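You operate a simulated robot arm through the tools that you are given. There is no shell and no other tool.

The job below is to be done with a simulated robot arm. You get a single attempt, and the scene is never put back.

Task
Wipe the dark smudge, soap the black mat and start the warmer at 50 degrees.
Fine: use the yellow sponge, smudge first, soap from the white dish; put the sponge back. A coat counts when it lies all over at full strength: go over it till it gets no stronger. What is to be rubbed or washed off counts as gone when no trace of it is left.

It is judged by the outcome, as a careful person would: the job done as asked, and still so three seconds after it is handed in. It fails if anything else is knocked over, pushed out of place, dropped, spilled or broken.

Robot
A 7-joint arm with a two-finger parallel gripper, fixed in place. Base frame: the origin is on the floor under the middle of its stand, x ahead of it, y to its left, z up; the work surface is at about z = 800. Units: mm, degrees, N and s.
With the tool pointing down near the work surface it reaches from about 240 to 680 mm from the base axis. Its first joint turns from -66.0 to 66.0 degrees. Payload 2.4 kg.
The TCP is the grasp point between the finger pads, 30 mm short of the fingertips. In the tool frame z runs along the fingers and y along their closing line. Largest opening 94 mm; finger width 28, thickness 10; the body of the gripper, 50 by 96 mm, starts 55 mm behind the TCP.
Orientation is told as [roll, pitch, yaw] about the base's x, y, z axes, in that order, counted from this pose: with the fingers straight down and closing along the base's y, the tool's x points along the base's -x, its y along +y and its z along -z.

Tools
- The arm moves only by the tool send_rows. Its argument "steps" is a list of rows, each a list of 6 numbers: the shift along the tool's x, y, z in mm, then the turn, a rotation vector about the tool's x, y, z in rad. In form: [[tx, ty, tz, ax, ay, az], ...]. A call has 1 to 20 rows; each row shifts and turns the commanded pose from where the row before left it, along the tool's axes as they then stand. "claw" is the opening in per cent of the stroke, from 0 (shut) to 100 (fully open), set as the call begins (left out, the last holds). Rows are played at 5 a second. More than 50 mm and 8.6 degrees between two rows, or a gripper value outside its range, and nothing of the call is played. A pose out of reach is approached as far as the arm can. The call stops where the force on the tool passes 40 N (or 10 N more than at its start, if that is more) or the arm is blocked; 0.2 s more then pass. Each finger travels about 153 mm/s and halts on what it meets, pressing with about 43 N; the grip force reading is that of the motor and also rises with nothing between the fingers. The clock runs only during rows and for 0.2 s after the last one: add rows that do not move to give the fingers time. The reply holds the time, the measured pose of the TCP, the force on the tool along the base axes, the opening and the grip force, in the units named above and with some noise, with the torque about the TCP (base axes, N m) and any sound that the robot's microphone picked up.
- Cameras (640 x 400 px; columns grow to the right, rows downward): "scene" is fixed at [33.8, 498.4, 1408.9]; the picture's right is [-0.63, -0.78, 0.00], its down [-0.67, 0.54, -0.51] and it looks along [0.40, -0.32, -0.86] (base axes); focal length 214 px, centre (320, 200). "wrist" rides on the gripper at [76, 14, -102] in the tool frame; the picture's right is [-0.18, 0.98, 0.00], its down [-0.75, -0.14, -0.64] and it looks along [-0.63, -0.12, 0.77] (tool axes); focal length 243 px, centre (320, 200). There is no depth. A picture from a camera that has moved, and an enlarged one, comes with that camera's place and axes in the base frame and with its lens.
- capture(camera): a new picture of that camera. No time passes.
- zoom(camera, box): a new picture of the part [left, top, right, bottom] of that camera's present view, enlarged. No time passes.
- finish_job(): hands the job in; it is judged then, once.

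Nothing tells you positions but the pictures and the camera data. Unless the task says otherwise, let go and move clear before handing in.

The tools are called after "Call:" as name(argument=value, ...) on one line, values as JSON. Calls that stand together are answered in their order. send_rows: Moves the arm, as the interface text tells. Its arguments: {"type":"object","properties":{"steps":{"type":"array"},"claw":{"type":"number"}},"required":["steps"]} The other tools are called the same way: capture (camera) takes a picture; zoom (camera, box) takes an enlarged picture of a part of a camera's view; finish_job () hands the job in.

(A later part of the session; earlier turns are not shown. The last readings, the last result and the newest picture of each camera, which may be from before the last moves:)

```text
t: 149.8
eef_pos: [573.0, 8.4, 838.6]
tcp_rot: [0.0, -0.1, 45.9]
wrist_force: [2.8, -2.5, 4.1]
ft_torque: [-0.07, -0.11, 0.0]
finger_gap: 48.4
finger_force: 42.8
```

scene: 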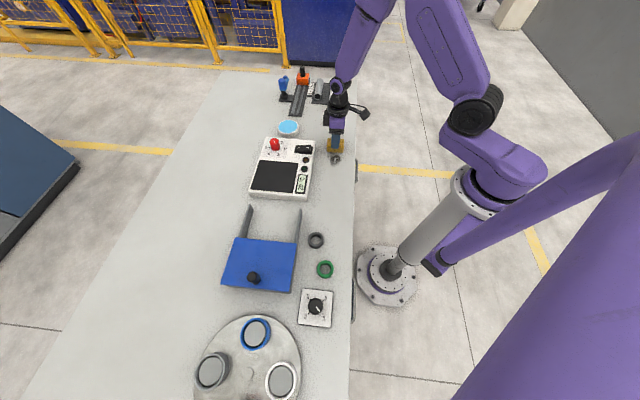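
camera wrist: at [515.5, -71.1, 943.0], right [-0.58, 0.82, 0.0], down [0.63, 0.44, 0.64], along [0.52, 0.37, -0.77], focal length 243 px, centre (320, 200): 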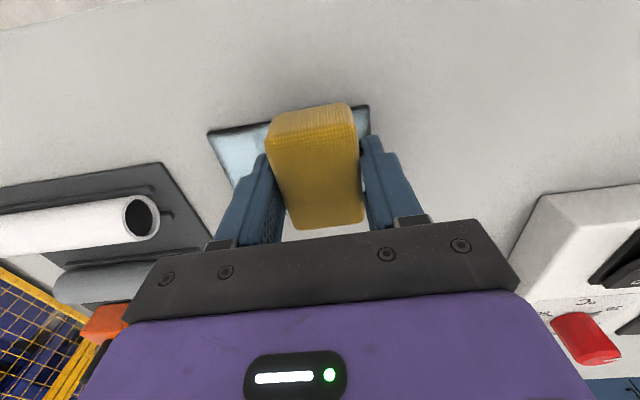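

Call:
send_rows(steps=[[0, 0, -3, 0, 0, 0], [0, -15, 0, 0, 0, 0], [0, -14, 0, 0, 0, 0], [0, 0, 3.3, 0, 0, 0], [0, 5, 0, 0, 0, 0], [0, 5, 0, 0, 0, 0], [0, 5, 0, 0, 0, 0], [0, 5, 0, 0, 0, 0], [0, 5, 0, 0, 0, 0], [0, 4, 0, 0, 0, 0], [0, 0, -3, 0, 0, 0], [-2, -15, 0, 0, 0, 0], [0, -14, 0, 0, 0, 0], [0, 0, 3, 0, 0, 0], [0, 5, 0, 0, 0, 0], [0, 5, 0, 0, 0, 0], [0, 5, 0, 0, 0, 0], [0, 5, 0, 0, 0, 0], [0, 5, 0, 0, 0, 0], [0, 4, 0, 0, 0, 0]])

Call:
send_rows(steps=[[0, 0, -4, 0, 0, 0], [0, 0, -20, 0, 0, 0], [0, 10, -20, 0, 0, 0], [0, 30, -10, 0, 0, 0], [0, 30, 0, 0, 0, 0], [0, 30, 0, 0, 0, 0], [0, 0, 0, 0, 0, 0]])

Call:
capture(camera="wrist")

Call:
zoom(camera="wrist", box=[56, 72, 248, 192])

Call:
zoom(camera="wrist", box=[150, 75, 246, 135])

```text
t: 154.0
eef_pos: [576.5, 8.6, 838.7]
tcp_rot: [-0.2, -0.4, 46.0]
wrist_force: [9.4, -9.6, 18.4]
ft_torque: [-0.35, -0.2, 0.07]
finger_gap: 48.2
finger_force: 43.3
```

```text
t: 155.6
eef_pos: [503.4, 78.4, 892.7]
tcp_rot: [0.0, -0.2, 45.9]
wrist_force: [0.6, 0.2, -0.3]
ft_torque: [0.01, -0.04, 0.02]
finger_gap: 48.0
finger_force: 42.9
```

```text
taken
camera wrist: at [438.8, 33.8, 994.3], right [-0.58, 0.82, 0.0], down [0.62, 0.44, 0.64], along [0.53, 0.37, -0.77], focal length 243 px, centre (320, 200)
```

wrist: 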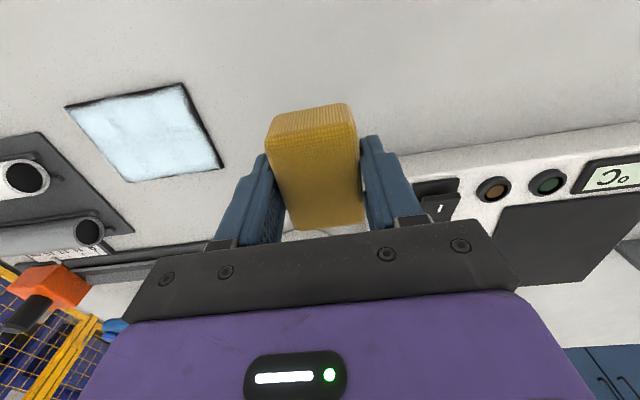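

```text
3.33 times, centred on (152, 132) of wrist
camera zoom: at [438.8, 33.8, 994.3], right [-0.58, 0.82, 0.0], down [0.62, 0.44, 0.64], along [0.53, 0.37, -0.77], focal length 809 px, centre (880, 427)
```

zoom: 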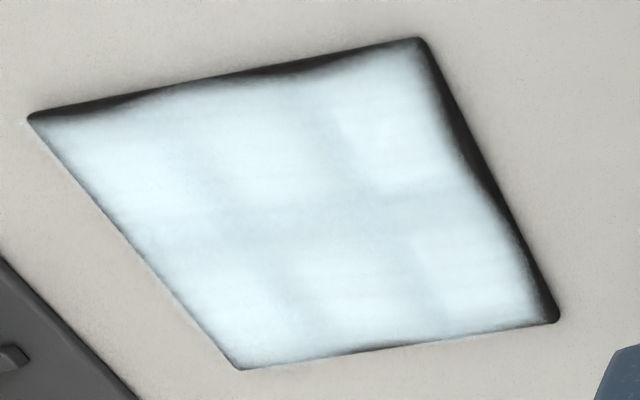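

```text
6.67 times, centred on (198, 105) of wrist
camera zoom: at [438.8, 33.8, 994.3], right [-0.58, 0.82, 0.0], down [0.62, 0.44, 0.64], along [0.53, 0.37, -0.77], focal length 1618 px, centre (1133, 833)
```

zoom: 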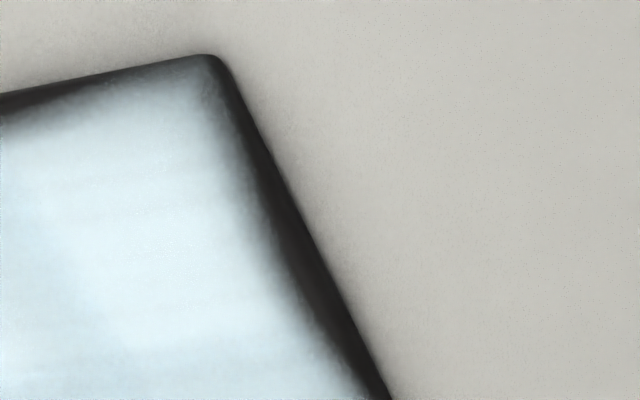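

The wavy dark rim looks the same as before, so it may just be how the film fades at the border. I'll move over to the dish, compare the mat with the earlier clear view, and reload the sponge.

Call:
send_rows(steps=[[-20, -5, 0, 0, 0, 0], [-24, -6, 0, 0, 0, 0], [-24, -6, 0, 0, 0, 0], [-24, -6, 0, 0, 0, 0], [-24, -6, 0, 0, 0, 0], [-24, -6, 0, 0, 0, 0], [-15, -6, 0, 0, 0, 0], [-10, -6, 0, 0, 0, 0], [0, 0, 0, 0, 0, 0]])

Call:
zoom(camera="scene", box=[300, 90, 364, 130])

Call:
zoom(camera="scene", box=[316, 106, 348, 126])

Call:
zoom(camera="wrist", box=[240, 50, 400, 150])

```text
t: 157.6
eef_pos: [652.1, 163.8, 893.4]
tcp_rot: [-0.1, -0.1, 45.9]
wrist_force: [-0.2, 0.0, 0.4]
ft_torque: [0.0, -0.03, -0.02]
finger_gap: 48.1
finger_force: 42.9
```

```text
10.00 times, centred on (332, 110) of scene
camera zoom: at [33.8, 498.4, 1408.9], right [-0.63, -0.78, 0.0], down [-0.67, 0.54, -0.51], along [0.4, -0.32, -0.86], focal length 2145 px, centre (200, 1100)
```

zoom: 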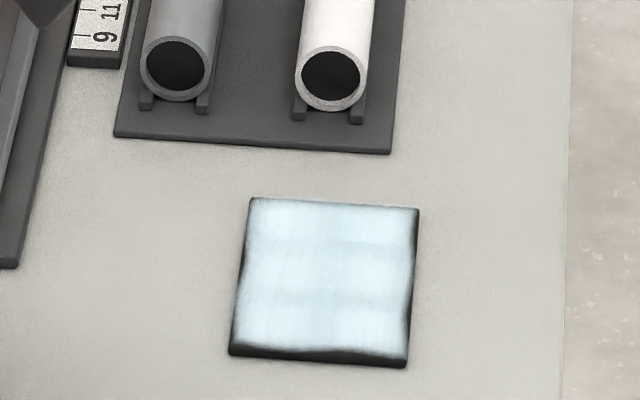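

```text
16.00 times, centred on (332, 116) of scene
camera zoom: at [33.8, 498.4, 1408.9], right [-0.63, -0.78, 0.0], down [-0.67, 0.54, -0.51], along [0.4, -0.32, -0.86], focal length 3432 px, centre (128, 1544)
```

zoom: 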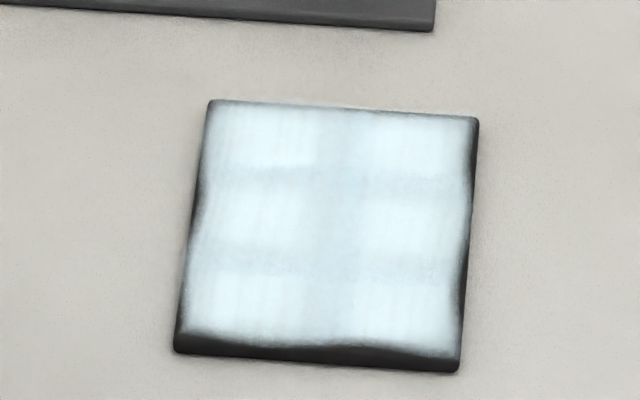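

```text
4.00 times, centred on (320, 100) of wrist
camera zoom: at [588.3, 120.9, 994.6], right [-0.58, 0.82, 0.0], down [0.62, 0.44, 0.64], along [0.53, 0.37, -0.77], focal length 970 px, centre (320, 600)
```

zoom: 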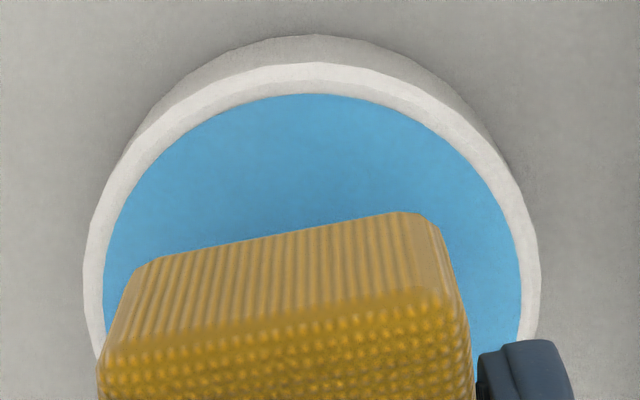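

The film shows as six soft-edged tiles that all look bright, and the rim is unchanged. I'll reload and go over everything once more, then compare with this view to see whether it still gets stronger.

Call:
send_rows(steps=[[1.5, 0, 10, 0, 0, 0], [0, 0, 10, 0, 0, 0], [0, 0, 6, 0, 0, 0], [0, 0, 4, 0, 0, 0], [0, 0, 2, 0, 0, 0], [0, 0, 0, 0, 0, 0]])

Call:
send_rows(steps=[[0, 0, 0.8, 0, 0, 0], [0, 0, 0, 0, 0, 0]])

Call:
send_rows(steps=[[0, 0, 0.8, 0, 0, 0], [0, 0, 0, 0, 0, 0]])

```text
t: 159.0
eef_pos: [649.9, 163.7, 859.9]
tcp_rot: [-0.1, -0.2, 45.8]
wrist_force: [0.3, 0.0, 0.4]
ft_torque: [0.02, -0.02, 0.01]
finger_gap: 48.1
finger_force: 43.1
```

```text
t: 159.6
eef_pos: [649.7, 164.0, 860.2]
tcp_rot: [0.0, -0.2, 45.9]
wrist_force: [-0.1, -0.7, 1.1]
ft_torque: [0.11, 0.04, 0.05]
finger_gap: 48.1
finger_force: 42.9
```

```text
t: 160.2
eef_pos: [650.1, 163.7, 859.7]
tcp_rot: [-0.1, -0.2, 45.9]
wrist_force: [-0.2, 0.3, 8.9]
ft_torque: [0.21, 0.14, -0.05]
finger_gap: 47.8
finger_force: 42.9
```

Call:
send_rows(steps=[[0, 0, 0.5, 0, 0, 0], [0, 0, 0, 0, 0, 0], [0, 0, 0, 0, 0, 0], [0, 0, 0, 0, 0, 0]])

Call:
send_rows(steps=[[0, 0, -3, 0, 0, 0], [0, 0, 2.6, 0, 0, 0], [0, 0, 0.4, 0, 0, 0], [0, 0, 0, 0, 0, 0], [0, 0, 0, 0, 0, 0]])

```text
t: 161.2
eef_pos: [650.9, 163.4, 859.8]
tcp_rot: [0.0, -0.2, 45.9]
wrist_force: [-4.1, -2.1, 24.0]
ft_torque: [0.07, 0.24, -0.01]
finger_gap: 48.3
finger_force: 43.0
```

```text
t: 162.4
eef_pos: [650.5, 163.4, 860.2]
tcp_rot: [-0.1, -0.4, 45.9]
wrist_force: [2.8, 2.7, 20.3]
ft_torque: [0.06, -0.02, 0.01]
finger_gap: 48.4
finger_force: 41.9
```

Reloaded. Back to the mat, landing at its centre.

Call:
send_rows(steps=[[0, 0, -2, 0, 0, 0], [0, 0, -6, 0, 0, 0], [0, 0, -10, 0, 0.0035, 0], [0, 0, -8, 0, 0, 0], [21.3, -12, 0, 0, 0, 0], [21.3, -12, 0, 0, 0, 0], [21.3, -12, 0, 0, 0, 0], [21.3, -12, 0, 0, 0, 0], [21.3, -12, 0, 0, 0, 0], [21.3, -12, 0, 0, 0, 0], [21.3, -12, 0, 0, 0, 0], [21.3, -12, 0, 0, 0, 0], [0, 0, 0, 0, 0, 0]])

Call:
send_rows(steps=[[0, 0, 15, 0, 0, 0], [0, 0, 15, 0, 0, 0], [0, 0, 9, 0, 0, 0], [0, 0, 4, 0, 0, 0], [0, 0, 0, 0, 0, 0]])

Call:
send_rows(steps=[[0, 0, 0.8, 0, 0, 0], [0, 0, 0, 0, 0, 0]])

Call:
send_rows(steps=[[0, 0, 0.6, 0, 0, 0], [0, 0, 0, 0, 0, 0]])

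```text
t: 165.2
eef_pos: [600.4, -25.9, 883.1]
tcp_rot: [0.0, -0.1, 45.9]
wrist_force: [-0.5, 0.1, 0.1]
ft_torque: [0.0, -0.03, -0.01]
finger_gap: 48.5
finger_force: 43.2
```

```text
t: 166.4
eef_pos: [600.2, -24.6, 840.8]
tcp_rot: [0.0, -0.1, 45.8]
wrist_force: [0.4, -0.8, -0.4]
ft_torque: [-0.01, -0.05, -0.02]
finger_gap: 48.2
finger_force: 43.0
```

```text
t: 167.0
eef_pos: [599.9, -25.8, 839.8]
tcp_rot: [0.0, 0.1, 46.0]
wrist_force: [0.7, -0.4, -0.2]
ft_torque: [0.04, 0.0, 0.02]
finger_gap: 48.1
finger_force: 43.3
```

```text
t: 167.6
eef_pos: [599.2, -25.6, 840.6]
tcp_rot: [-0.1, 0.1, 45.8]
wrist_force: [0.2, -1.0, 0.0]
ft_torque: [-0.02, 0.0, 0.02]
finger_gap: 48.2
finger_force: 43.0
```

Call:
send_rows(steps=[[0, 0, 0.6, 0, 0, 0], [0, 0, 0, 0, 0, 0]])

Call:
send_rows(steps=[[0, 0, 0.5, 0, 0, 0], [0, 0, 0, 0, 0, 0]])

Call:
send_rows(steps=[[0, 0, 0.4, 0, 0, 0], [0, 0, 0, 0, 0, 0]])

```text
t: 168.2
eef_pos: [599.1, -26.5, 838.7]
tcp_rot: [0.0, -0.1, 46.0]
wrist_force: [-0.5, 0.0, -0.5]
ft_torque: [-0.01, 0.01, -0.02]
finger_gap: 48.3
finger_force: 43.0
```

```text
t: 168.8
eef_pos: [600.5, -25.6, 839.0]
tcp_rot: [-0.2, -0.1, 45.9]
wrist_force: [0.5, 0.2, 2.8]
ft_torque: [0.11, -0.07, 0.03]
finger_gap: 48.5
finger_force: 43.3
```

```text
t: 169.4
eef_pos: [599.8, -25.4, 838.2]
tcp_rot: [0.0, 0.1, 45.8]
wrist_force: [-1.3, 0.4, 7.0]
ft_torque: [0.18, -0.15, 0.05]
finger_gap: 48.4
finger_force: 42.7
```

Call:
send_rows(steps=[[0, -5, 0.2, 0, 0, 0], [0, -6, 0, 0, 0, 0], [0, -6, 0, 0, 0, 0], [0, -6, 0, 0, 0, 0], [0, 4, 0, 0, 0, 0], [0, 6, 0, 0, 0, 0], [0, 6, 0, 0, 0, 0], [0, 6, 0, 0, 0, 0], [0, 6, 0, 0, 0, 0], [0, 6, 0, 0, 0, 0], [0, 6, 0, 0, 0, 0], [0, 6, 0, 0, 0, 0], [0, 0, 0, 0, 0, 0]])

Call:
send_rows(steps=[[0, -4, 0.1, 0, 0, 0], [0, -6, 0, 0, 0, 0], [0, -6, 0, 0, 0, 0], [0, -6, 0, 0, 0, 0], [0, -6, 0, 0, 0, 0], [0, -6, 0, 0, 0, 0], [0, -6, 0, 0, 0, 0], [0, -6, 0, 0, 0, 0], [0, 0, 0, 0, 0, 0]])

```text
t: 172.2
eef_pos: [583.9, -11.1, 838.9]
tcp_rot: [0.0, 0.1, 45.9]
wrist_force: [3.0, -3.3, 7.3]
ft_torque: [-0.01, -0.17, -0.05]
finger_gap: 48.1
finger_force: 43.2
```

```text
t: 174.2
eef_pos: [617.4, -44.0, 837.3]
tcp_rot: [-0.1, -0.1, 45.8]
wrist_force: [-1.9, 3.3, 6.7]
ft_torque: [0.05, 0.01, 0.0]
finger_gap: 48.2
finger_force: 43.4
```

Call:
send_rows(steps=[[0, -6, 0, 0, 0, 0], [0, -6, 0, 0, 0, 0], [0, -6, 0, 0, 0, 0], [0, 0, -3, 0, 0, 0], [11, 18, 0, 0, 0, 0], [0, 0, 3, 0, 0, 0], [0, 0, 0, 0, 0, 0]])

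Call:
send_rows(steps=[[0, 5, 0.2, 0, 0, 0], [0, 6, 0, 0, 0, 0], [0, 6, 0, 0, 0, 0], [0, 6, 0, 0, 0, 0], [0, 6, 0, 0, 0, 0], [0, 6, 0, 0, 0, 0], [0, 6, 0, 0, 0, 0], [0, 6, 0, 0, 0, 0], [0, 0, 0, 0, 0, 0]])

Call:
send_rows(steps=[[0, -4, 0.2, 0, 0, 0], [0, -6, 0, 0, 0, 0], [0, -6, 0, 0, 0, 0], [0, -6, 0, 0, 0, 0], [0, -6, 0, 0, 0, 0], [0, -6, 0, 0, 0, 0], [0, -6, 0, 0, 0, 0], [0, -6, 0, 0, 0, 0], [0, 0, 0, 0, 0, 0]])

```text
t: 175.8
eef_pos: [608.9, -49.6, 838.6]
tcp_rot: [0.0, 0.0, 45.8]
wrist_force: [0.0, 0.1, 0.1]
ft_torque: [0.01, -0.01, 0.02]
finger_gap: 48.1
finger_force: 43.2
```

```text
t: 177.8
eef_pos: [575.6, -16.7, 837.9]
tcp_rot: [0.0, 0.2, 45.9]
wrist_force: [2.4, -2.7, 3.8]
ft_torque: [-0.03, -0.13, -0.05]
finger_gap: 48.3
finger_force: 43.2
```

```text
t: 179.8
eef_pos: [608.5, -50.3, 837.3]
tcp_rot: [-0.1, 0.0, 45.6]
wrist_force: [-0.8, -1.4, 3.1]
ft_torque: [-0.07, -0.03, -0.01]
finger_gap: 48.3
finger_force: 42.9
```

Call:
send_rows(steps=[[0, 5, 0.3, 0, 0, 0], [0, 6, 0, 0, 0, 0], [0, 6, 0, 0, 0, 0], [0, 6, 0, 0, 0, 0], [0, 6, 0, 0, 0, 0], [0, 6, 0, 0, 0, 0], [0, 6, 0, 0, 0, 0], [0, 6, 0, 0, 0, 0], [0, 6, 0, 0, 0, 0], [0, 6, 0, 0, 0, 0], [0, 5, 0, 0, 0, 0], [0, 0, 0, 0, 0, 0]])

Call:
send_rows(steps=[[0, 0, -4, 0, 0, 0], [0, 0, -20, 0, 0, 0], [-15, 10, -20, 0, 0, 0], [-25, 25, -10, 0, 0, 0], [-30, 25, 0, 0, 0, 0], [-30, 20, 0, 0, 0, 0], [-30, 0, 0, 0, 0, 0], [-30, 0, 0, 0, 0, 0], [0, 0, 0, 0, 0, 0]])

Call:
zoom(camera="scene", box=[300, 90, 364, 130])

Call:
zoom(camera="scene", box=[316, 106, 348, 126])

```text
t: 182.4
eef_pos: [563.0, -4.3, 837.5]
tcp_rot: [0.0, 0.0, 45.9]
wrist_force: [6.7, -8.5, 15.0]
ft_torque: [-0.25, -0.31, -0.03]
finger_gap: 48.3
finger_force: 42.6
```

```text
t: 184.4
eef_pos: [616.9, 166.4, 890.7]
tcp_rot: [0.0, 0.1, 45.9]
wrist_force: [0.2, 0.2, 0.2]
ft_torque: [0.0, -0.03, 0.02]
finger_gap: 48.2
finger_force: 42.9
```

```text
10.00 times, centred on (332, 110) of scene
camera zoom: at [33.8, 498.4, 1408.9], right [-0.63, -0.78, 0.0], down [-0.67, 0.54, -0.51], along [0.4, -0.32, -0.86], focal length 2145 px, centre (200, 1100)
```

zoom: 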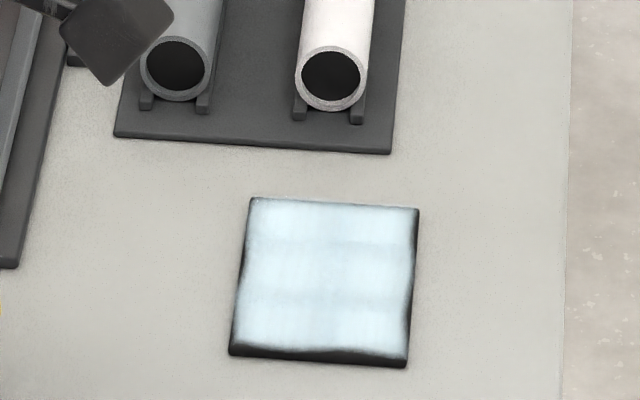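

```text
16.00 times, centred on (332, 116) of scene
camera zoom: at [33.8, 498.4, 1408.9], right [-0.63, -0.78, 0.0], down [-0.67, 0.54, -0.51], along [0.4, -0.32, -0.86], focal length 3432 px, centre (128, 1544)
```

zoom: 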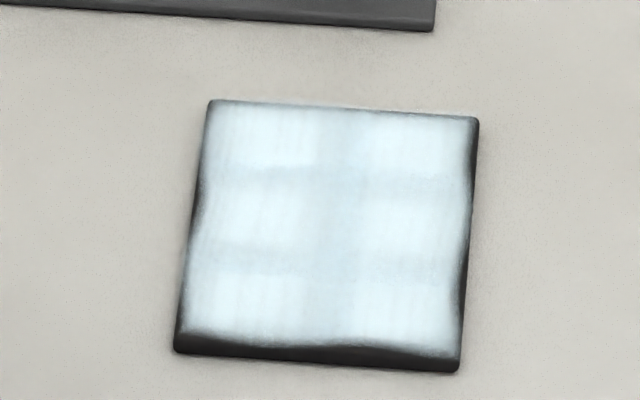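

The coat looks identical to the previous check, so it has stopped getting stronger. To judge the rim properly I view the mat from straight above with the wrist camera, where its side faces don't show.

Call:
send_rows(steps=[[25, -15, 0, 0, 0, 0], [25, -20, 0, 0, 0, 0], [25, -20, 0, 0, 0, 0], [25, -20, 0, 0, 0, 0], [25, -20, 0, 0, 0, 0], [25, -10, -20, 0, 0, 0], [25, 0, -20, 0, 0, 0], [15, 0, -20, 0, 0, 0], [0, 0, 0, 0, 0, 0]])

Call:
capture(camera="wrist")

```text
t: 186.4
eef_pos: [558.8, -44.1, 951.2]
tcp_rot: [0.0, 0.0, 46.0]
wrist_force: [-0.3, 0.0, -1.0]
ft_torque: [0.01, 0.0, 0.0]
finger_gap: 48.4
finger_force: 42.9
```

```text
taken
camera wrist: at [496.5, -88.6, 1053.5], right [-0.58, 0.82, 0.0], down [0.63, 0.44, 0.64], along [0.52, 0.37, -0.77], focal length 243 px, centre (320, 200)
```

wrist: 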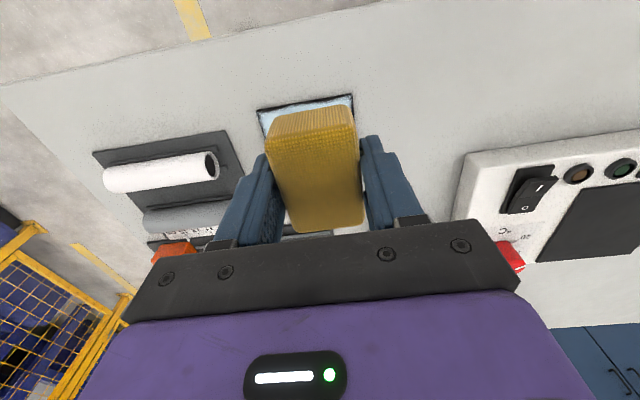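

Call:
send_rows(steps=[[-20, 0, 0, 0, 0, 0], [-25, 0, 0, 0, 0, 0], [-20, 0, 0, 0, 0, 0], [-15, 0, 0, 0, 0, 0], [0, 0, 0, 0, 0, 0]])

Call:
capture(camera="wrist")

Call:
zoom(camera="wrist", box=[224, 0, 416, 120])

```text
t: 187.6
eef_pos: [616.1, 14.1, 951.2]
tcp_rot: [-0.1, 0.1, 45.9]
wrist_force: [-0.1, 1.0, -0.6]
ft_torque: [0.03, 0.02, -0.01]
finger_gap: 48.1
finger_force: 42.5
```

```text
taken
camera wrist: at [552.6, -29.6, 1053.4], right [-0.58, 0.82, 0.0], down [0.63, 0.44, 0.64], along [0.52, 0.37, -0.77], focal length 243 px, centre (320, 200)
```

wrist: 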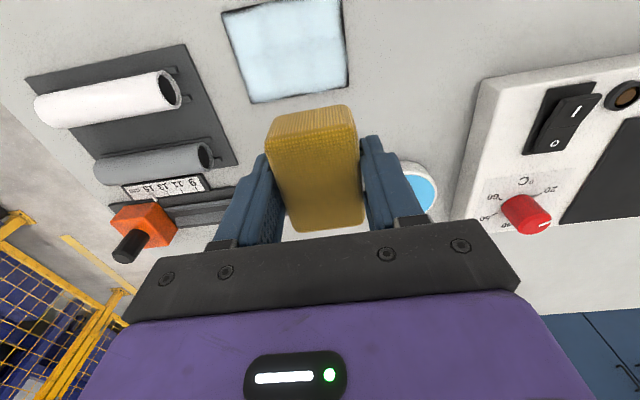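

```text
3.33 times, centred on (320, 60) of wrist
camera zoom: at [552.6, -29.6, 1053.4], right [-0.58, 0.82, 0.0], down [0.63, 0.44, 0.64], along [0.52, 0.37, -0.77], focal length 809 px, centre (320, 667)
```

zoom: 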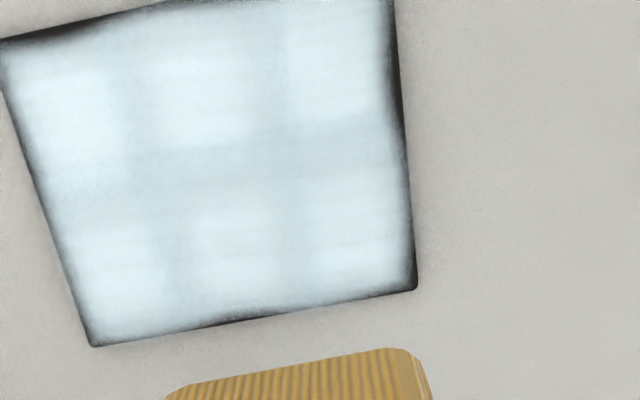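

Seen from straight above, the film lies over the whole mat evenly, with the same soft tile pattern everywhere, and it got no stronger. Now I take the sponge back to its original place at (528, 68).

Call:
send_rows(steps=[[5.5, 20, 10, 0, 0, 0], [5.5, 25, 15, 0, 0, 0], [5.5, 25, 15, 0, 0, 0], [5.4, 20, 15, 0, 0, 0], [0, 10.5, 15, 0, 0, 0], [0, 0, 15, 0, 0, 0], [0, 0, 10, 0, 0, 0], [0, 0, 5, 0, 0, 0], [0, 0, 0, 0, 0, 0]])

Call:
zoom(camera="scene", box=[310, 120, 350, 145])

Call:
capture(camera="wrist")

```text
t: 189.6
eef_pos: [527.2, 67.8, 850.9]
tcp_rot: [0.0, 0.0, 45.9]
wrist_force: [-0.2, 1.0, -0.5]
ft_torque: [0.02, 0.04, 0.02]
finger_gap: 47.9
finger_force: 42.6
```

```text
16.00 times, centred on (330, 132) of scene
camera zoom: at [33.8, 498.4, 1408.9], right [-0.63, -0.78, 0.0], down [-0.67, 0.54, -0.51], along [0.4, -0.32, -0.86], focal length 3432 px, centre (160, 1280)
```

zoom: 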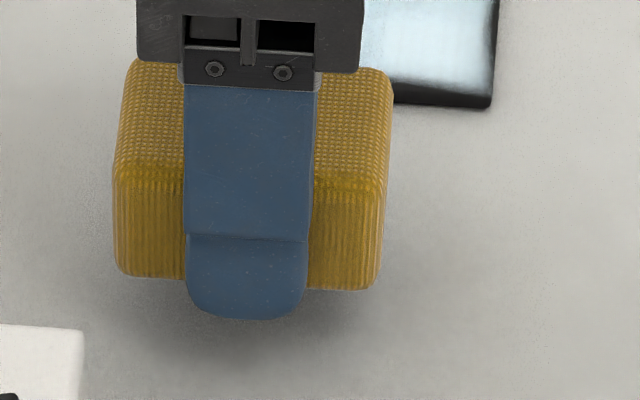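

```text
taken
camera wrist: at [464.1, 23.5, 953.0], right [-0.58, 0.82, 0.0], down [0.63, 0.44, 0.64], along [0.52, 0.37, -0.77], focal length 243 px, centre (320, 200)
```

wrist: 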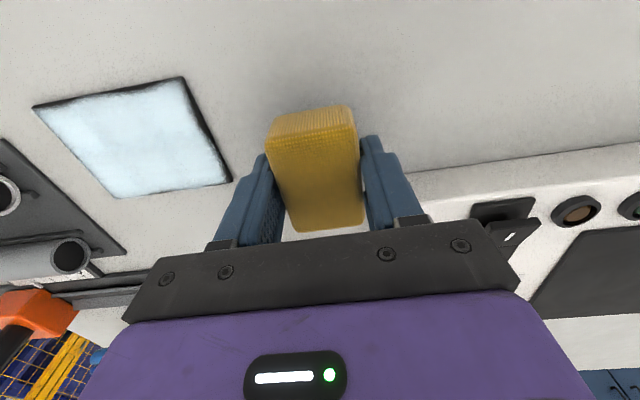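

Call:
send_rows(steps=[[0, 0, 6, 0, 0, 0], [0, 0, 5, 0, 0, 0], [0, 0, 2.5, 0, 0, 0], [0, 0, 0, 0, 0, 0]])

Call:
zoom(camera="scene", box=[310, 120, 350, 145])

```text
t: 190.6
eef_pos: [525.7, 68.9, 837.7]
tcp_rot: [0.0, 0.1, 45.8]
wrist_force: [-0.1, 0.2, -1.1]
ft_torque: [0.01, 0.0, 0.02]
finger_gap: 48.1
finger_force: 43.0
```

```text
16.00 times, centred on (330, 132) of scene
camera zoom: at [33.8, 498.4, 1408.9], right [-0.63, -0.78, 0.0], down [-0.67, 0.54, -0.51], along [0.4, -0.32, -0.86], focal length 3432 px, centre (160, 1280)
```

zoom: 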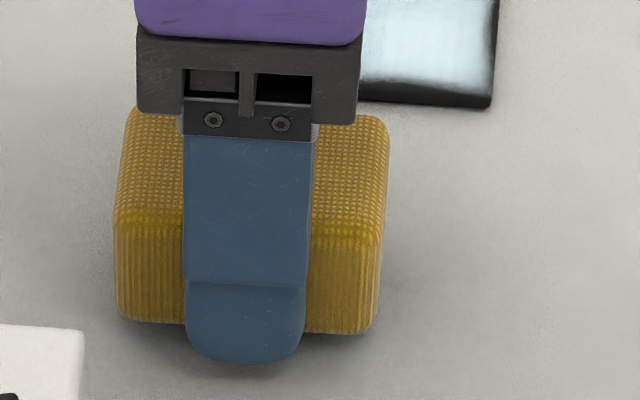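

Call:
send_rows(steps=[[1, 0.7, 1, 0, 0, 0], [0, 0, 0.6, 0, 0, 0], [0, 0, 0, 0, 0, 0]])

Call:
send_rows(steps=[[0, 0, 0.6, 0, 0, 0], [0, 0, 0, 0, 0, 0]])

Call:
send_rows(steps=[[0, 0, 0.5, 0, 0, 0], [0, 0, 0, 0, 0, 0]])

```text
t: 191.4
eef_pos: [526.1, 67.5, 836.7]
tcp_rot: [0.0, 0.2, 45.9]
wrist_force: [-0.5, 0.0, -0.2]
ft_torque: [0.05, -0.01, -0.02]
finger_gap: 48.1
finger_force: 42.6
```

```text
t: 192.0
eef_pos: [526.6, 67.5, 835.7]
tcp_rot: [0.0, 0.0, 45.9]
wrist_force: [-0.4, -0.6, -0.7]
ft_torque: [0.01, 0.04, 0.03]
finger_gap: 48.3
finger_force: 43.0
```

```text
t: 192.6
eef_pos: [525.1, 68.6, 835.4]
tcp_rot: [0.0, 0.0, 45.9]
wrist_force: [0.2, -0.6, -0.1]
ft_torque: [0.02, -0.01, 0.02]
finger_gap: 48.1
finger_force: 42.6
```

Call:
send_rows(steps=[[0, 0, 0.5, 0, 0, 0], [0, 0, 0, 0, 0, 0]])

Call:
send_rows(steps=[[0, 0, 0.5, 0, 0, 0], [0, 0, 0, 0, 0, 0]])

Call:
zoom(camera="scene", box=[310, 120, 350, 145])

```text
t: 193.2
eef_pos: [525.8, 67.8, 834.3]
tcp_rot: [0.0, 0.0, 45.9]
wrist_force: [-0.2, 0.0, 0.5]
ft_torque: [0.01, -0.01, -0.02]
finger_gap: 47.9
finger_force: 43.2
```

```text
t: 193.8
eef_pos: [525.8, 68.7, 834.9]
tcp_rot: [0.0, 0.0, 46.0]
wrist_force: [-0.5, 0.8, 0.0]
ft_torque: [0.0, -0.02, -0.02]
finger_gap: 48.5
finger_force: 42.7
```

```text
16.00 times, centred on (330, 132) of scene
camera zoom: at [33.8, 498.4, 1408.9], right [-0.63, -0.78, 0.0], down [-0.67, 0.54, -0.51], along [0.4, -0.32, -0.86], focal length 3432 px, centre (160, 1280)
```

zoom: 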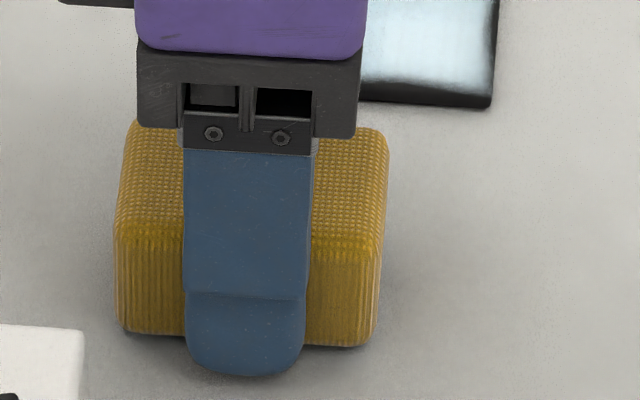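

The sponge is over its original spot to within about 1 mm. I shift that last millimetre, lower to contact and release.

Call:
send_rows(steps=[[1, 0, 0.4, 0, 0, 0], [0, 0, 0.4, 0, 0, 0], [0, 0, 0, 0, 0, 0]])

```text
t: 194.6
eef_pos: [525.5, 68.5, 834.2]
tcp_rot: [0.0, 0.1, 45.8]
wrist_force: [0.7, 0.2, -0.4]
ft_torque: [0.0, 0.0, 0.0]
finger_gap: 48.2
finger_force: 43.1
```

Call:
send_rows(steps=[[0, 0, 0.4, 0, 0, 0], [0, 0, 0.3, 0, 0, 0], [0, 0, 0, 0, 0, 0]])

```text
t: 195.4
eef_pos: [524.9, 68.0, 831.9]
tcp_rot: [0.0, -0.1, 45.9]
wrist_force: [-3.4, 1.1, 9.6]
ft_torque: [0.13, 0.1, 0.06]
finger_gap: 48.3
finger_force: 42.4
```

Call:
send_rows(steps=[[0, 0, -0.4, 0, 0, 0], [0, 0, 0, 0, 0, 0], [0, 0, 0, 0, 0, 0], [0, 0, 0, 0, 0, 0]], claw=85)

Call:
send_rows(steps=[[0, 0, -5, 0, 0, 0], [0, 0, -15, 0, 0, 0], [0, 0, -25, 0, 0, 0], [0, 0, -40, 0, 0, 0], [0, 0, -40, 0, 0, 0], [0, 0, 0, 0, 0, 0]])

Call:
capture(camera="wrist")

Call:
zoom(camera="scene", box=[310, 120, 350, 145])

```text
t: 196.4
eef_pos: [525.4, 67.7, 833.4]
tcp_rot: [0.0, 0.0, 45.9]
wrist_force: [0.3, 0.4, 0.8]
ft_torque: [0.01, -0.01, -0.02]
finger_gap: 80.0
finger_force: 0.0
```

```text
t: 197.8
eef_pos: [524.2, 67.8, 957.5]
tcp_rot: [0.0, 0.1, 46.0]
wrist_force: [0.6, 0.1, -0.1]
ft_torque: [-0.03, 0.0, 0.0]
finger_gap: 80.1
finger_force: 0.1
```

```text
taken
camera wrist: at [461.3, 22.7, 1059.9], right [-0.58, 0.82, 0.0], down [0.63, 0.44, 0.64], along [0.52, 0.37, -0.77], focal length 243 px, centre (320, 200)
```

wrist: 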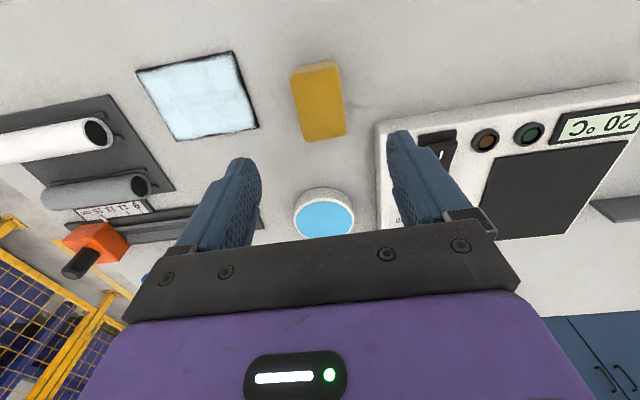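

```text
16.00 times, centred on (330, 132) of scene
camera zoom: at [33.8, 498.4, 1408.9], right [-0.63, -0.78, 0.0], down [-0.67, 0.54, -0.51], along [0.4, -0.32, -0.86], focal length 3432 px, centre (160, 1280)
```

zoom: 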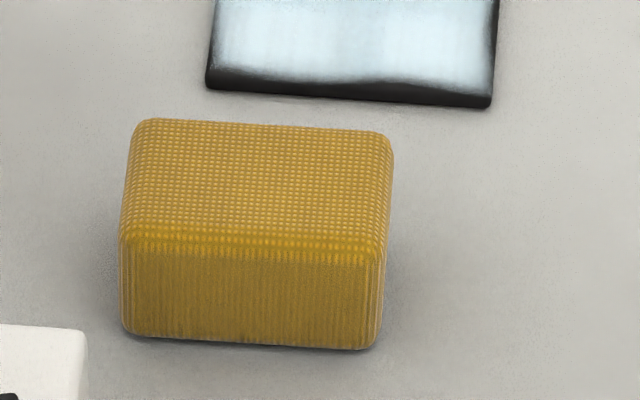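

The sponge is back in its original place. I take another close look at the mat and the wiped spot, now that the arm is clear.

Call:
zoom(camera="wrist", box=[110, 40, 286, 150])

Call:
zoom(camera="wrist", box=[380, 0, 540, 100])

Call:
zoom(camera="scene", box=[310, 136, 358, 166])

Call:
zoom(camera="scene", box=[246, 130, 326, 180])

```text
3.64 times, centred on (198, 95) of wrist
camera zoom: at [461.3, 22.7, 1059.9], right [-0.58, 0.82, 0.0], down [0.63, 0.44, 0.64], along [0.52, 0.37, -0.77], focal length 882 px, centre (764, 582)
```

zoom: 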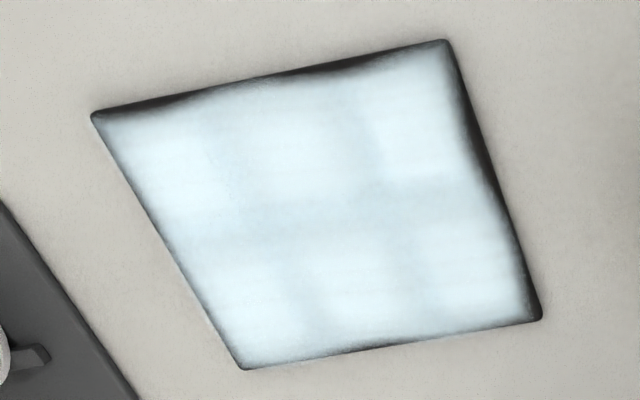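

```text
4.00 times, centred on (460, 50) of wrist
camera zoom: at [461.3, 22.7, 1059.9], right [-0.58, 0.82, 0.0], down [0.63, 0.44, 0.64], along [0.52, 0.37, -0.77], focal length 970 px, centre (-240, 800)
```

zoom: 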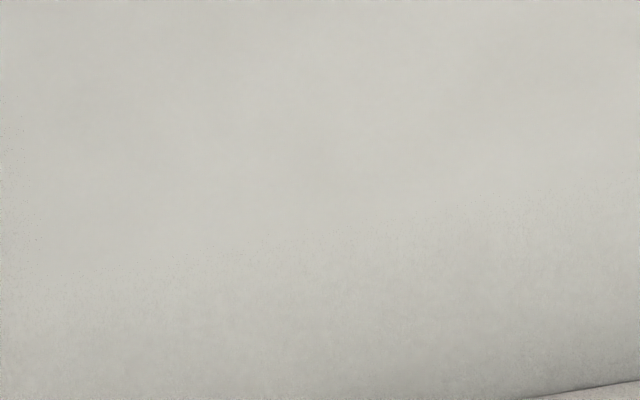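

```text
13.33 times, centred on (334, 151) of scene
camera zoom: at [33.8, 498.4, 1408.9], right [-0.63, -0.78, 0.0], down [-0.67, 0.54, -0.51], along [0.4, -0.32, -0.86], focal length 2860 px, centre (133, 853)
```

zoom: 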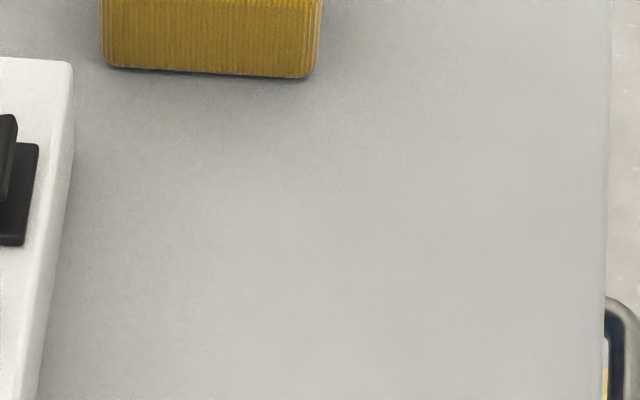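

```text
8.00 times, centred on (286, 155) of scene
camera zoom: at [33.8, 498.4, 1408.9], right [-0.63, -0.78, 0.0], down [-0.67, 0.54, -0.51], along [0.4, -0.32, -0.86], focal length 1716 px, centre (592, 560)
```

zoom: 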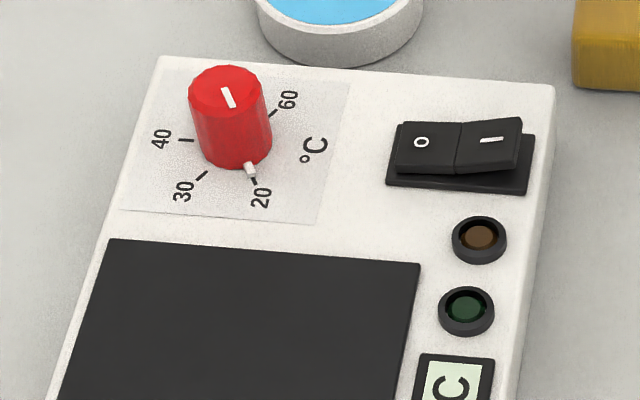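

The mat film is even, the smudge spot is clean and the sponge is home. Next is the warmer. The dial points at 20, and its marks are 60° apart clockwise, so 50 needs a 180° clockwise turn. I move above the dial to locate it exactly.

Call:
send_rows(steps=[[0, 0, -20, 0, 0, 0], [0, 0, -20, 0, 0, 0], [-25, 15, 0, 0, 0, 0], [-30, 18, 0, 0, 0, 0], [-30, 18, 0, 0, 0, 0], [-30, 18, 0, 0, 0, 0], [-30, 18, 0, 0, 0, 0], [-24, 12, 0, 0, 0, 0], [-10, 6.4, 0, 0, 0, 0], [0, 0, 0, 0, 0, 0]])

Call:
capture(camera="wrist")

```text
t: 200.0
eef_pos: [573.2, 270.4, 996.6]
tcp_rot: [0.0, 0.1, 45.9]
wrist_force: [-0.4, -0.1, -0.7]
ft_torque: [-0.01, -0.01, 0.02]
finger_gap: 80.0
finger_force: 0.0
```

```text
taken
camera wrist: at [510.7, 225.2, 1099.3], right [-0.58, 0.82, 0.0], down [0.63, 0.44, 0.64], along [0.52, 0.37, -0.77], focal length 243 px, centre (320, 200)
```

wrist: 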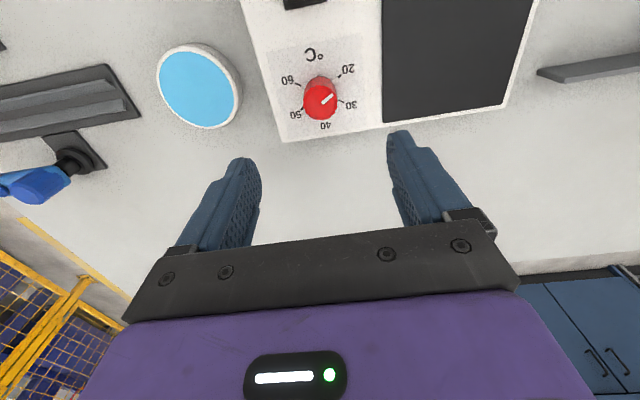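

Call:
zoom(camera="wrist", box=[264, 40, 376, 110])

Call:
zoom(camera="wrist", box=[264, 70, 376, 140])

```text
5.71 times, centred on (320, 75) of wrist
camera zoom: at [510.7, 225.2, 1099.3], right [-0.58, 0.82, 0.0], down [0.63, 0.44, 0.64], along [0.52, 0.37, -0.77], focal length 1386 px, centre (320, 914)
```

zoom: 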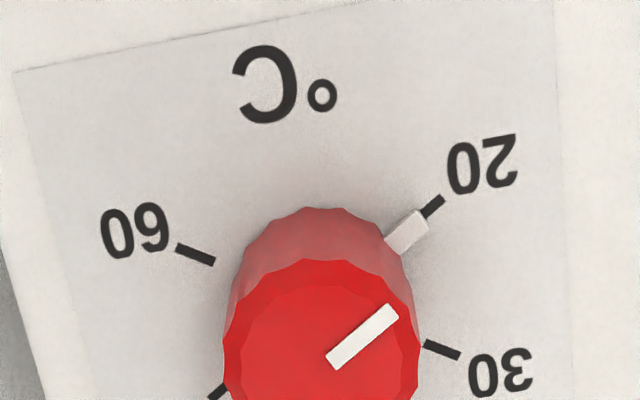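

```text
5.71 times, centred on (320, 105) of wrist
camera zoom: at [510.7, 225.2, 1099.3], right [-0.58, 0.82, 0.0], down [0.63, 0.44, 0.64], along [0.52, 0.37, -0.77], focal length 1386 px, centre (320, 743)
```

zoom: 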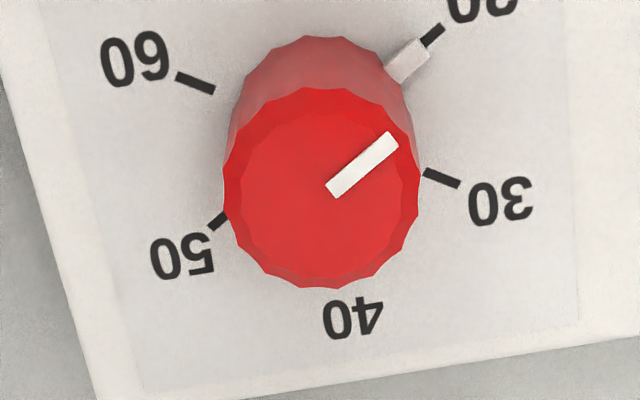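

The dial axis lies 1.6 mm / 0.4 mm from the tool axis, and the 20 and 50 marks are exactly opposite each other. I centre on it and turn the tool to yaw 120° so a full 180° clockwise turn fits in one grip.

Call:
send_rows(steps=[[1.6, 0.4, 10, 0, 0, 0], [0, 0, 10, 0, 0, -0.1292], [0, 0, 10, 0, 0, -0.1292], [0, 0, 10, 0, 0, -0.1292], [0, 0, 0, 0, 0, -0.1292], [0, 0, 0, 0, 0, -0.1292], [0, 0, 0, 0, 0, -0.1292], [0, 0, 0, 0, 0, -0.1292], [0, 0, 0, 0, 0, -0.1292], [0, 0, 0, 0, 0, -0.1292], [0, 0, 0, 0, 0, -0.1292], [0, 0, 0, 0, 0, 0]])

Call:
capture(camera="wrist")

Call:
capture(camera="scene")

```text
t: 202.6
eef_pos: [572.6, 269.2, 957.4]
tcp_rot: [0.1, 0.0, 120.1]
wrist_force: [-0.8, 0.4, -0.5]
ft_torque: [-0.01, -0.02, 0.0]
finger_gap: 80.1
finger_force: 0.1
```

```text
taken
camera wrist: at [598.9, 196.1, 1060.2], right [-0.94, -0.33, 0.0], down [-0.25, 0.72, 0.64], along [-0.21, 0.6, -0.77], focal length 243 px, centre (320, 200)
```

wrist: 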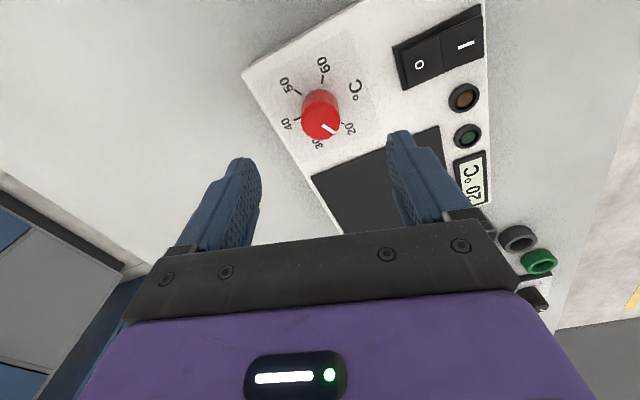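

```text
taken
```

scene: 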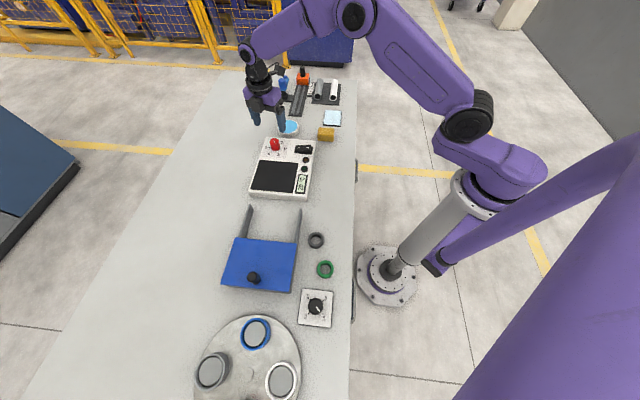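

Call:
zoom(camera="wrist", box=[256, 50, 384, 130])

Call:
zoom(camera="wrist", box=[256, 80, 384, 160])

```text
5.00 times, centred on (320, 90) of wrist
camera zoom: at [598.9, 196.1, 1060.2], right [-0.94, -0.33, 0.0], down [-0.25, 0.72, 0.64], along [-0.21, 0.6, -0.77], focal length 1213 px, centre (320, 750)
```

zoom: 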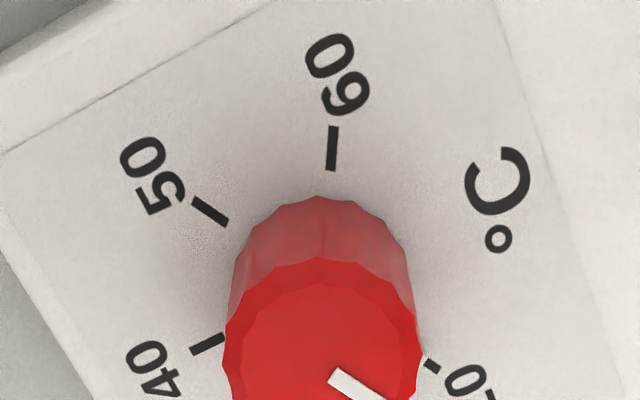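

```text
5.00 times, centred on (320, 120) of wrist
camera zoom: at [598.9, 196.1, 1060.2], right [-0.94, -0.33, 0.0], down [-0.25, 0.72, 0.64], along [-0.21, 0.6, -0.77], focal length 1213 px, centre (320, 600)
```

zoom: 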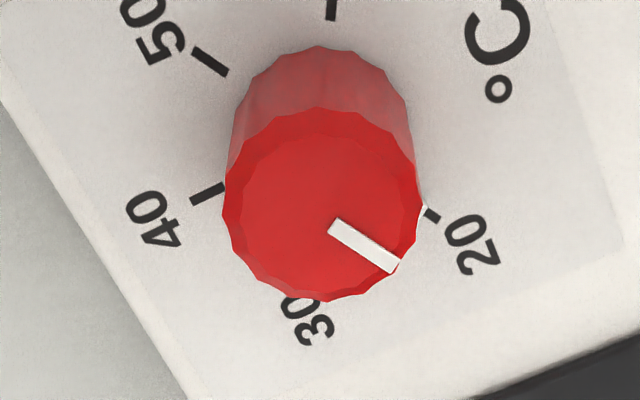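

The tool is centred on the dial within 0.5 mm. I go down until the pads overlap the dial's upper part, with the tips staying a few millimetres above the panel.

Call:
send_rows(steps=[[0, 0.3, 20, 0, 0, 0], [0, 0, 20, 0, 0, 0], [0, 0, 20, 0, 0, 0], [0, 0, 15, 0, 0, 0], [0, 0, 8, 0, 0, 0], [0, 0, 4, 0, 0, 0], [0, 0, 0, 0, 0, 0]])

Call:
capture(camera="wrist")

Call:
zoom(camera="scene", box=[246, 120, 310, 160])

```text
t: 204.2
eef_pos: [572.4, 269.7, 869.9]
tcp_rot: [0.0, 0.0, 119.8]
wrist_force: [0.1, -0.3, 0.5]
ft_torque: [-0.02, 0.01, 0.0]
finger_gap: 80.0
finger_force: 0.0
```

```text
taken
camera wrist: at [598.0, 196.0, 973.2], right [-0.94, -0.33, 0.0], down [-0.25, 0.72, 0.64], along [-0.21, 0.61, -0.77], focal length 243 px, centre (320, 200)
```

wrist: 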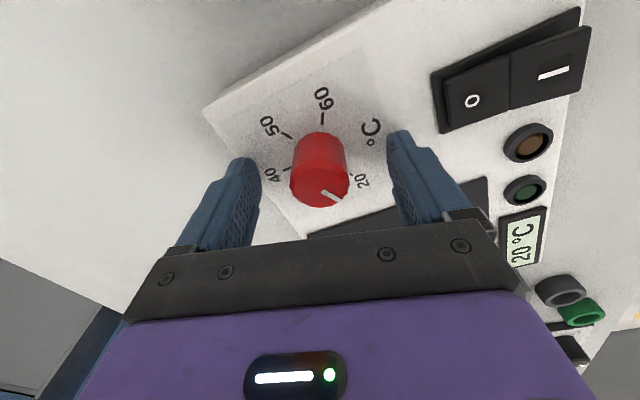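

```text
10.00 times, centred on (278, 140) of scene
camera zoom: at [33.8, 498.4, 1408.9], right [-0.63, -0.78, 0.0], down [-0.67, 0.54, -0.51], along [0.4, -0.32, -0.86], focal length 2145 px, centre (740, 800)
```

zoom: 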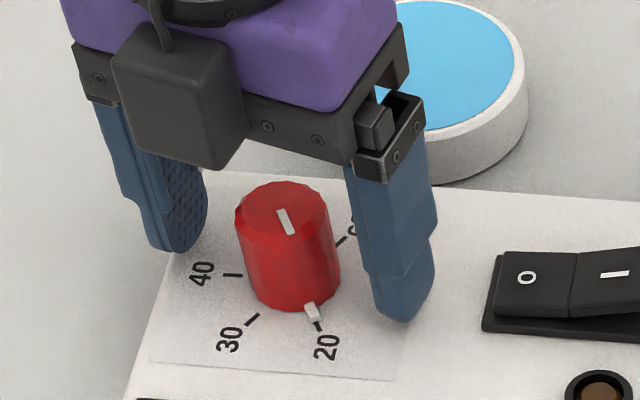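

The fingers straddle the dial well clear of the panel. I close on it.

Call:
send_rows(steps=[[0, 0, 0, 0, 0, 0], [0, 0, 0, 0, 0, 0], [0, 0, 0, 0, 0, 0], [0, 0, 0, 0, 0, 0], [0, 0, 0, 0, 0, 0]], claw=10)

Call:
zoom(camera="wrist", box=[240, 110, 400, 210])

```text
t: 205.4
eef_pos: [572.3, 269.4, 871.2]
tcp_rot: [0.0, 0.1, 120.0]
wrist_force: [3.9, 2.7, -5.4]
ft_torque: [0.03, -0.31, -0.03]
finger_gap: 31.5
finger_force: 45.1
```

```text
4.00 times, centred on (320, 160) of wrist
camera zoom: at [598.2, 196.1, 973.2], right [-0.94, -0.33, 0.0], down [-0.25, 0.72, 0.64], along [-0.21, 0.61, -0.77], focal length 970 px, centre (320, 360)
```

zoom: 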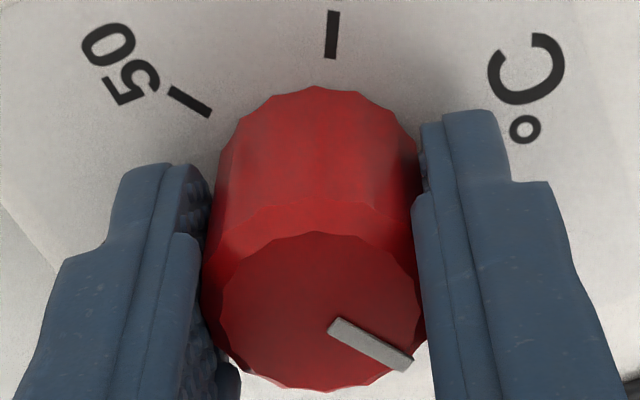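

The dial is gripped at 31.5 mm. I start turning clockwise, a small portion first.

Call:
send_rows(steps=[[0, 0, 0, 0, 0, 0.0873], [0, 0, 0, 0, 0, 0.0873], [0, 0, 0, 0, 0, 0.0873], [0, 0, 0, 0, 0, 0.0873], [0, 0, 0, 0, 0, 0.0873], [0, 0, 0, 0, 0, 0.0873], [0, 0, 0, 0, 0, 0]])

Call:
zoom(camera="wrist", box=[240, 110, 400, 210])

Call:
zoom(camera="scene", box=[246, 120, 310, 160])

```text
t: 207.0
eef_pos: [572.5, 269.1, 870.2]
tcp_rot: [-0.1, 0.0, 89.9]
wrist_force: [-1.4, 3.7, 6.8]
ft_torque: [-0.28, 0.2, 0.0]
finger_gap: 31.7
finger_force: 45.2
```

```text
4.00 times, centred on (320, 160) of wrist
camera zoom: at [558.2, 193.1, 973.2], right [-0.98, 0.19, 0.0], down [0.14, 0.75, 0.64], along [0.12, 0.63, -0.77], focal length 970 px, centre (320, 360)
```

zoom: 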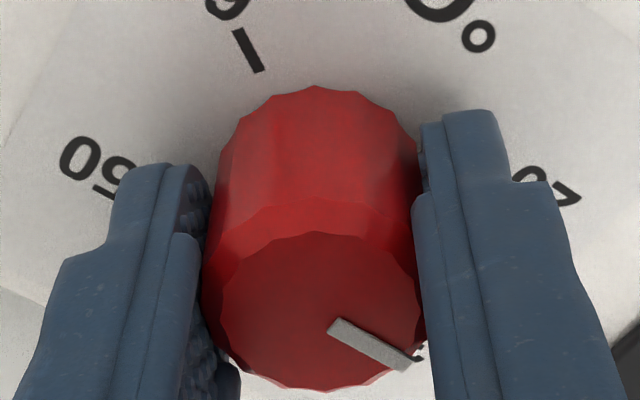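

```text
10.00 times, centred on (278, 140) of scene
camera zoom: at [33.6, 498.4, 1408.9], right [-0.63, -0.78, 0.0], down [-0.67, 0.54, -0.51], along [0.4, -0.32, -0.86], focal length 2145 px, centre (740, 800)
```

zoom: 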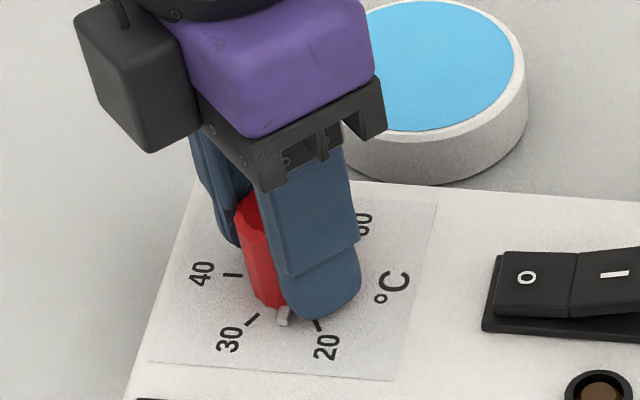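

The dial turns with the gripper and the tab is halfway between 20 and 30. I continue.

Call:
send_rows(steps=[[0, 0, 0, 0, 0, 0.0873], [0, 0, 0, 0, 0, 0.0873], [0, 0, 0, 0, 0, 0.0873], [0, 0, 0, 0, 0, 0.0873], [0, 0, 0, 0, 0, 0.0873], [0, 0, 0, 0, 0, 0.0873], [0, 0, 0, 0, 0, 0.0873], [0, 0, 0, 0, 0, 0.0873], [0, 0, 0, 0, 0, 0.0873], [0, 0, 0, 0, 0, 0.0873], [0, 0, 0, 0, 0, 0.0873], [0, 0, 0, 0, 0, 0.0873], [0, 0, 0, 0, 0, 0]])

Call:
zoom(camera="wrist", box=[240, 110, 400, 210])

```text
t: 209.8
eef_pos: [572.7, 268.8, 870.4]
tcp_rot: [0.0, -0.1, 29.8]
wrist_force: [2.0, 9.7, 2.1]
ft_torque: [-0.25, 0.36, -0.03]
finger_gap: 31.4
finger_force: 44.5
```

```text
4.00 times, centred on (320, 160) of wrist
camera zoom: at [499.4, 243.8, 973.1], right [-0.33, 0.94, 0.0], down [0.72, 0.25, 0.64], along [0.61, 0.21, -0.77], focal length 970 px, centre (320, 360)
```

zoom: 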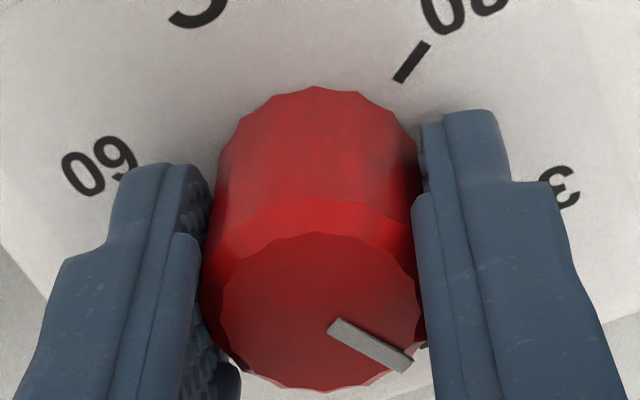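

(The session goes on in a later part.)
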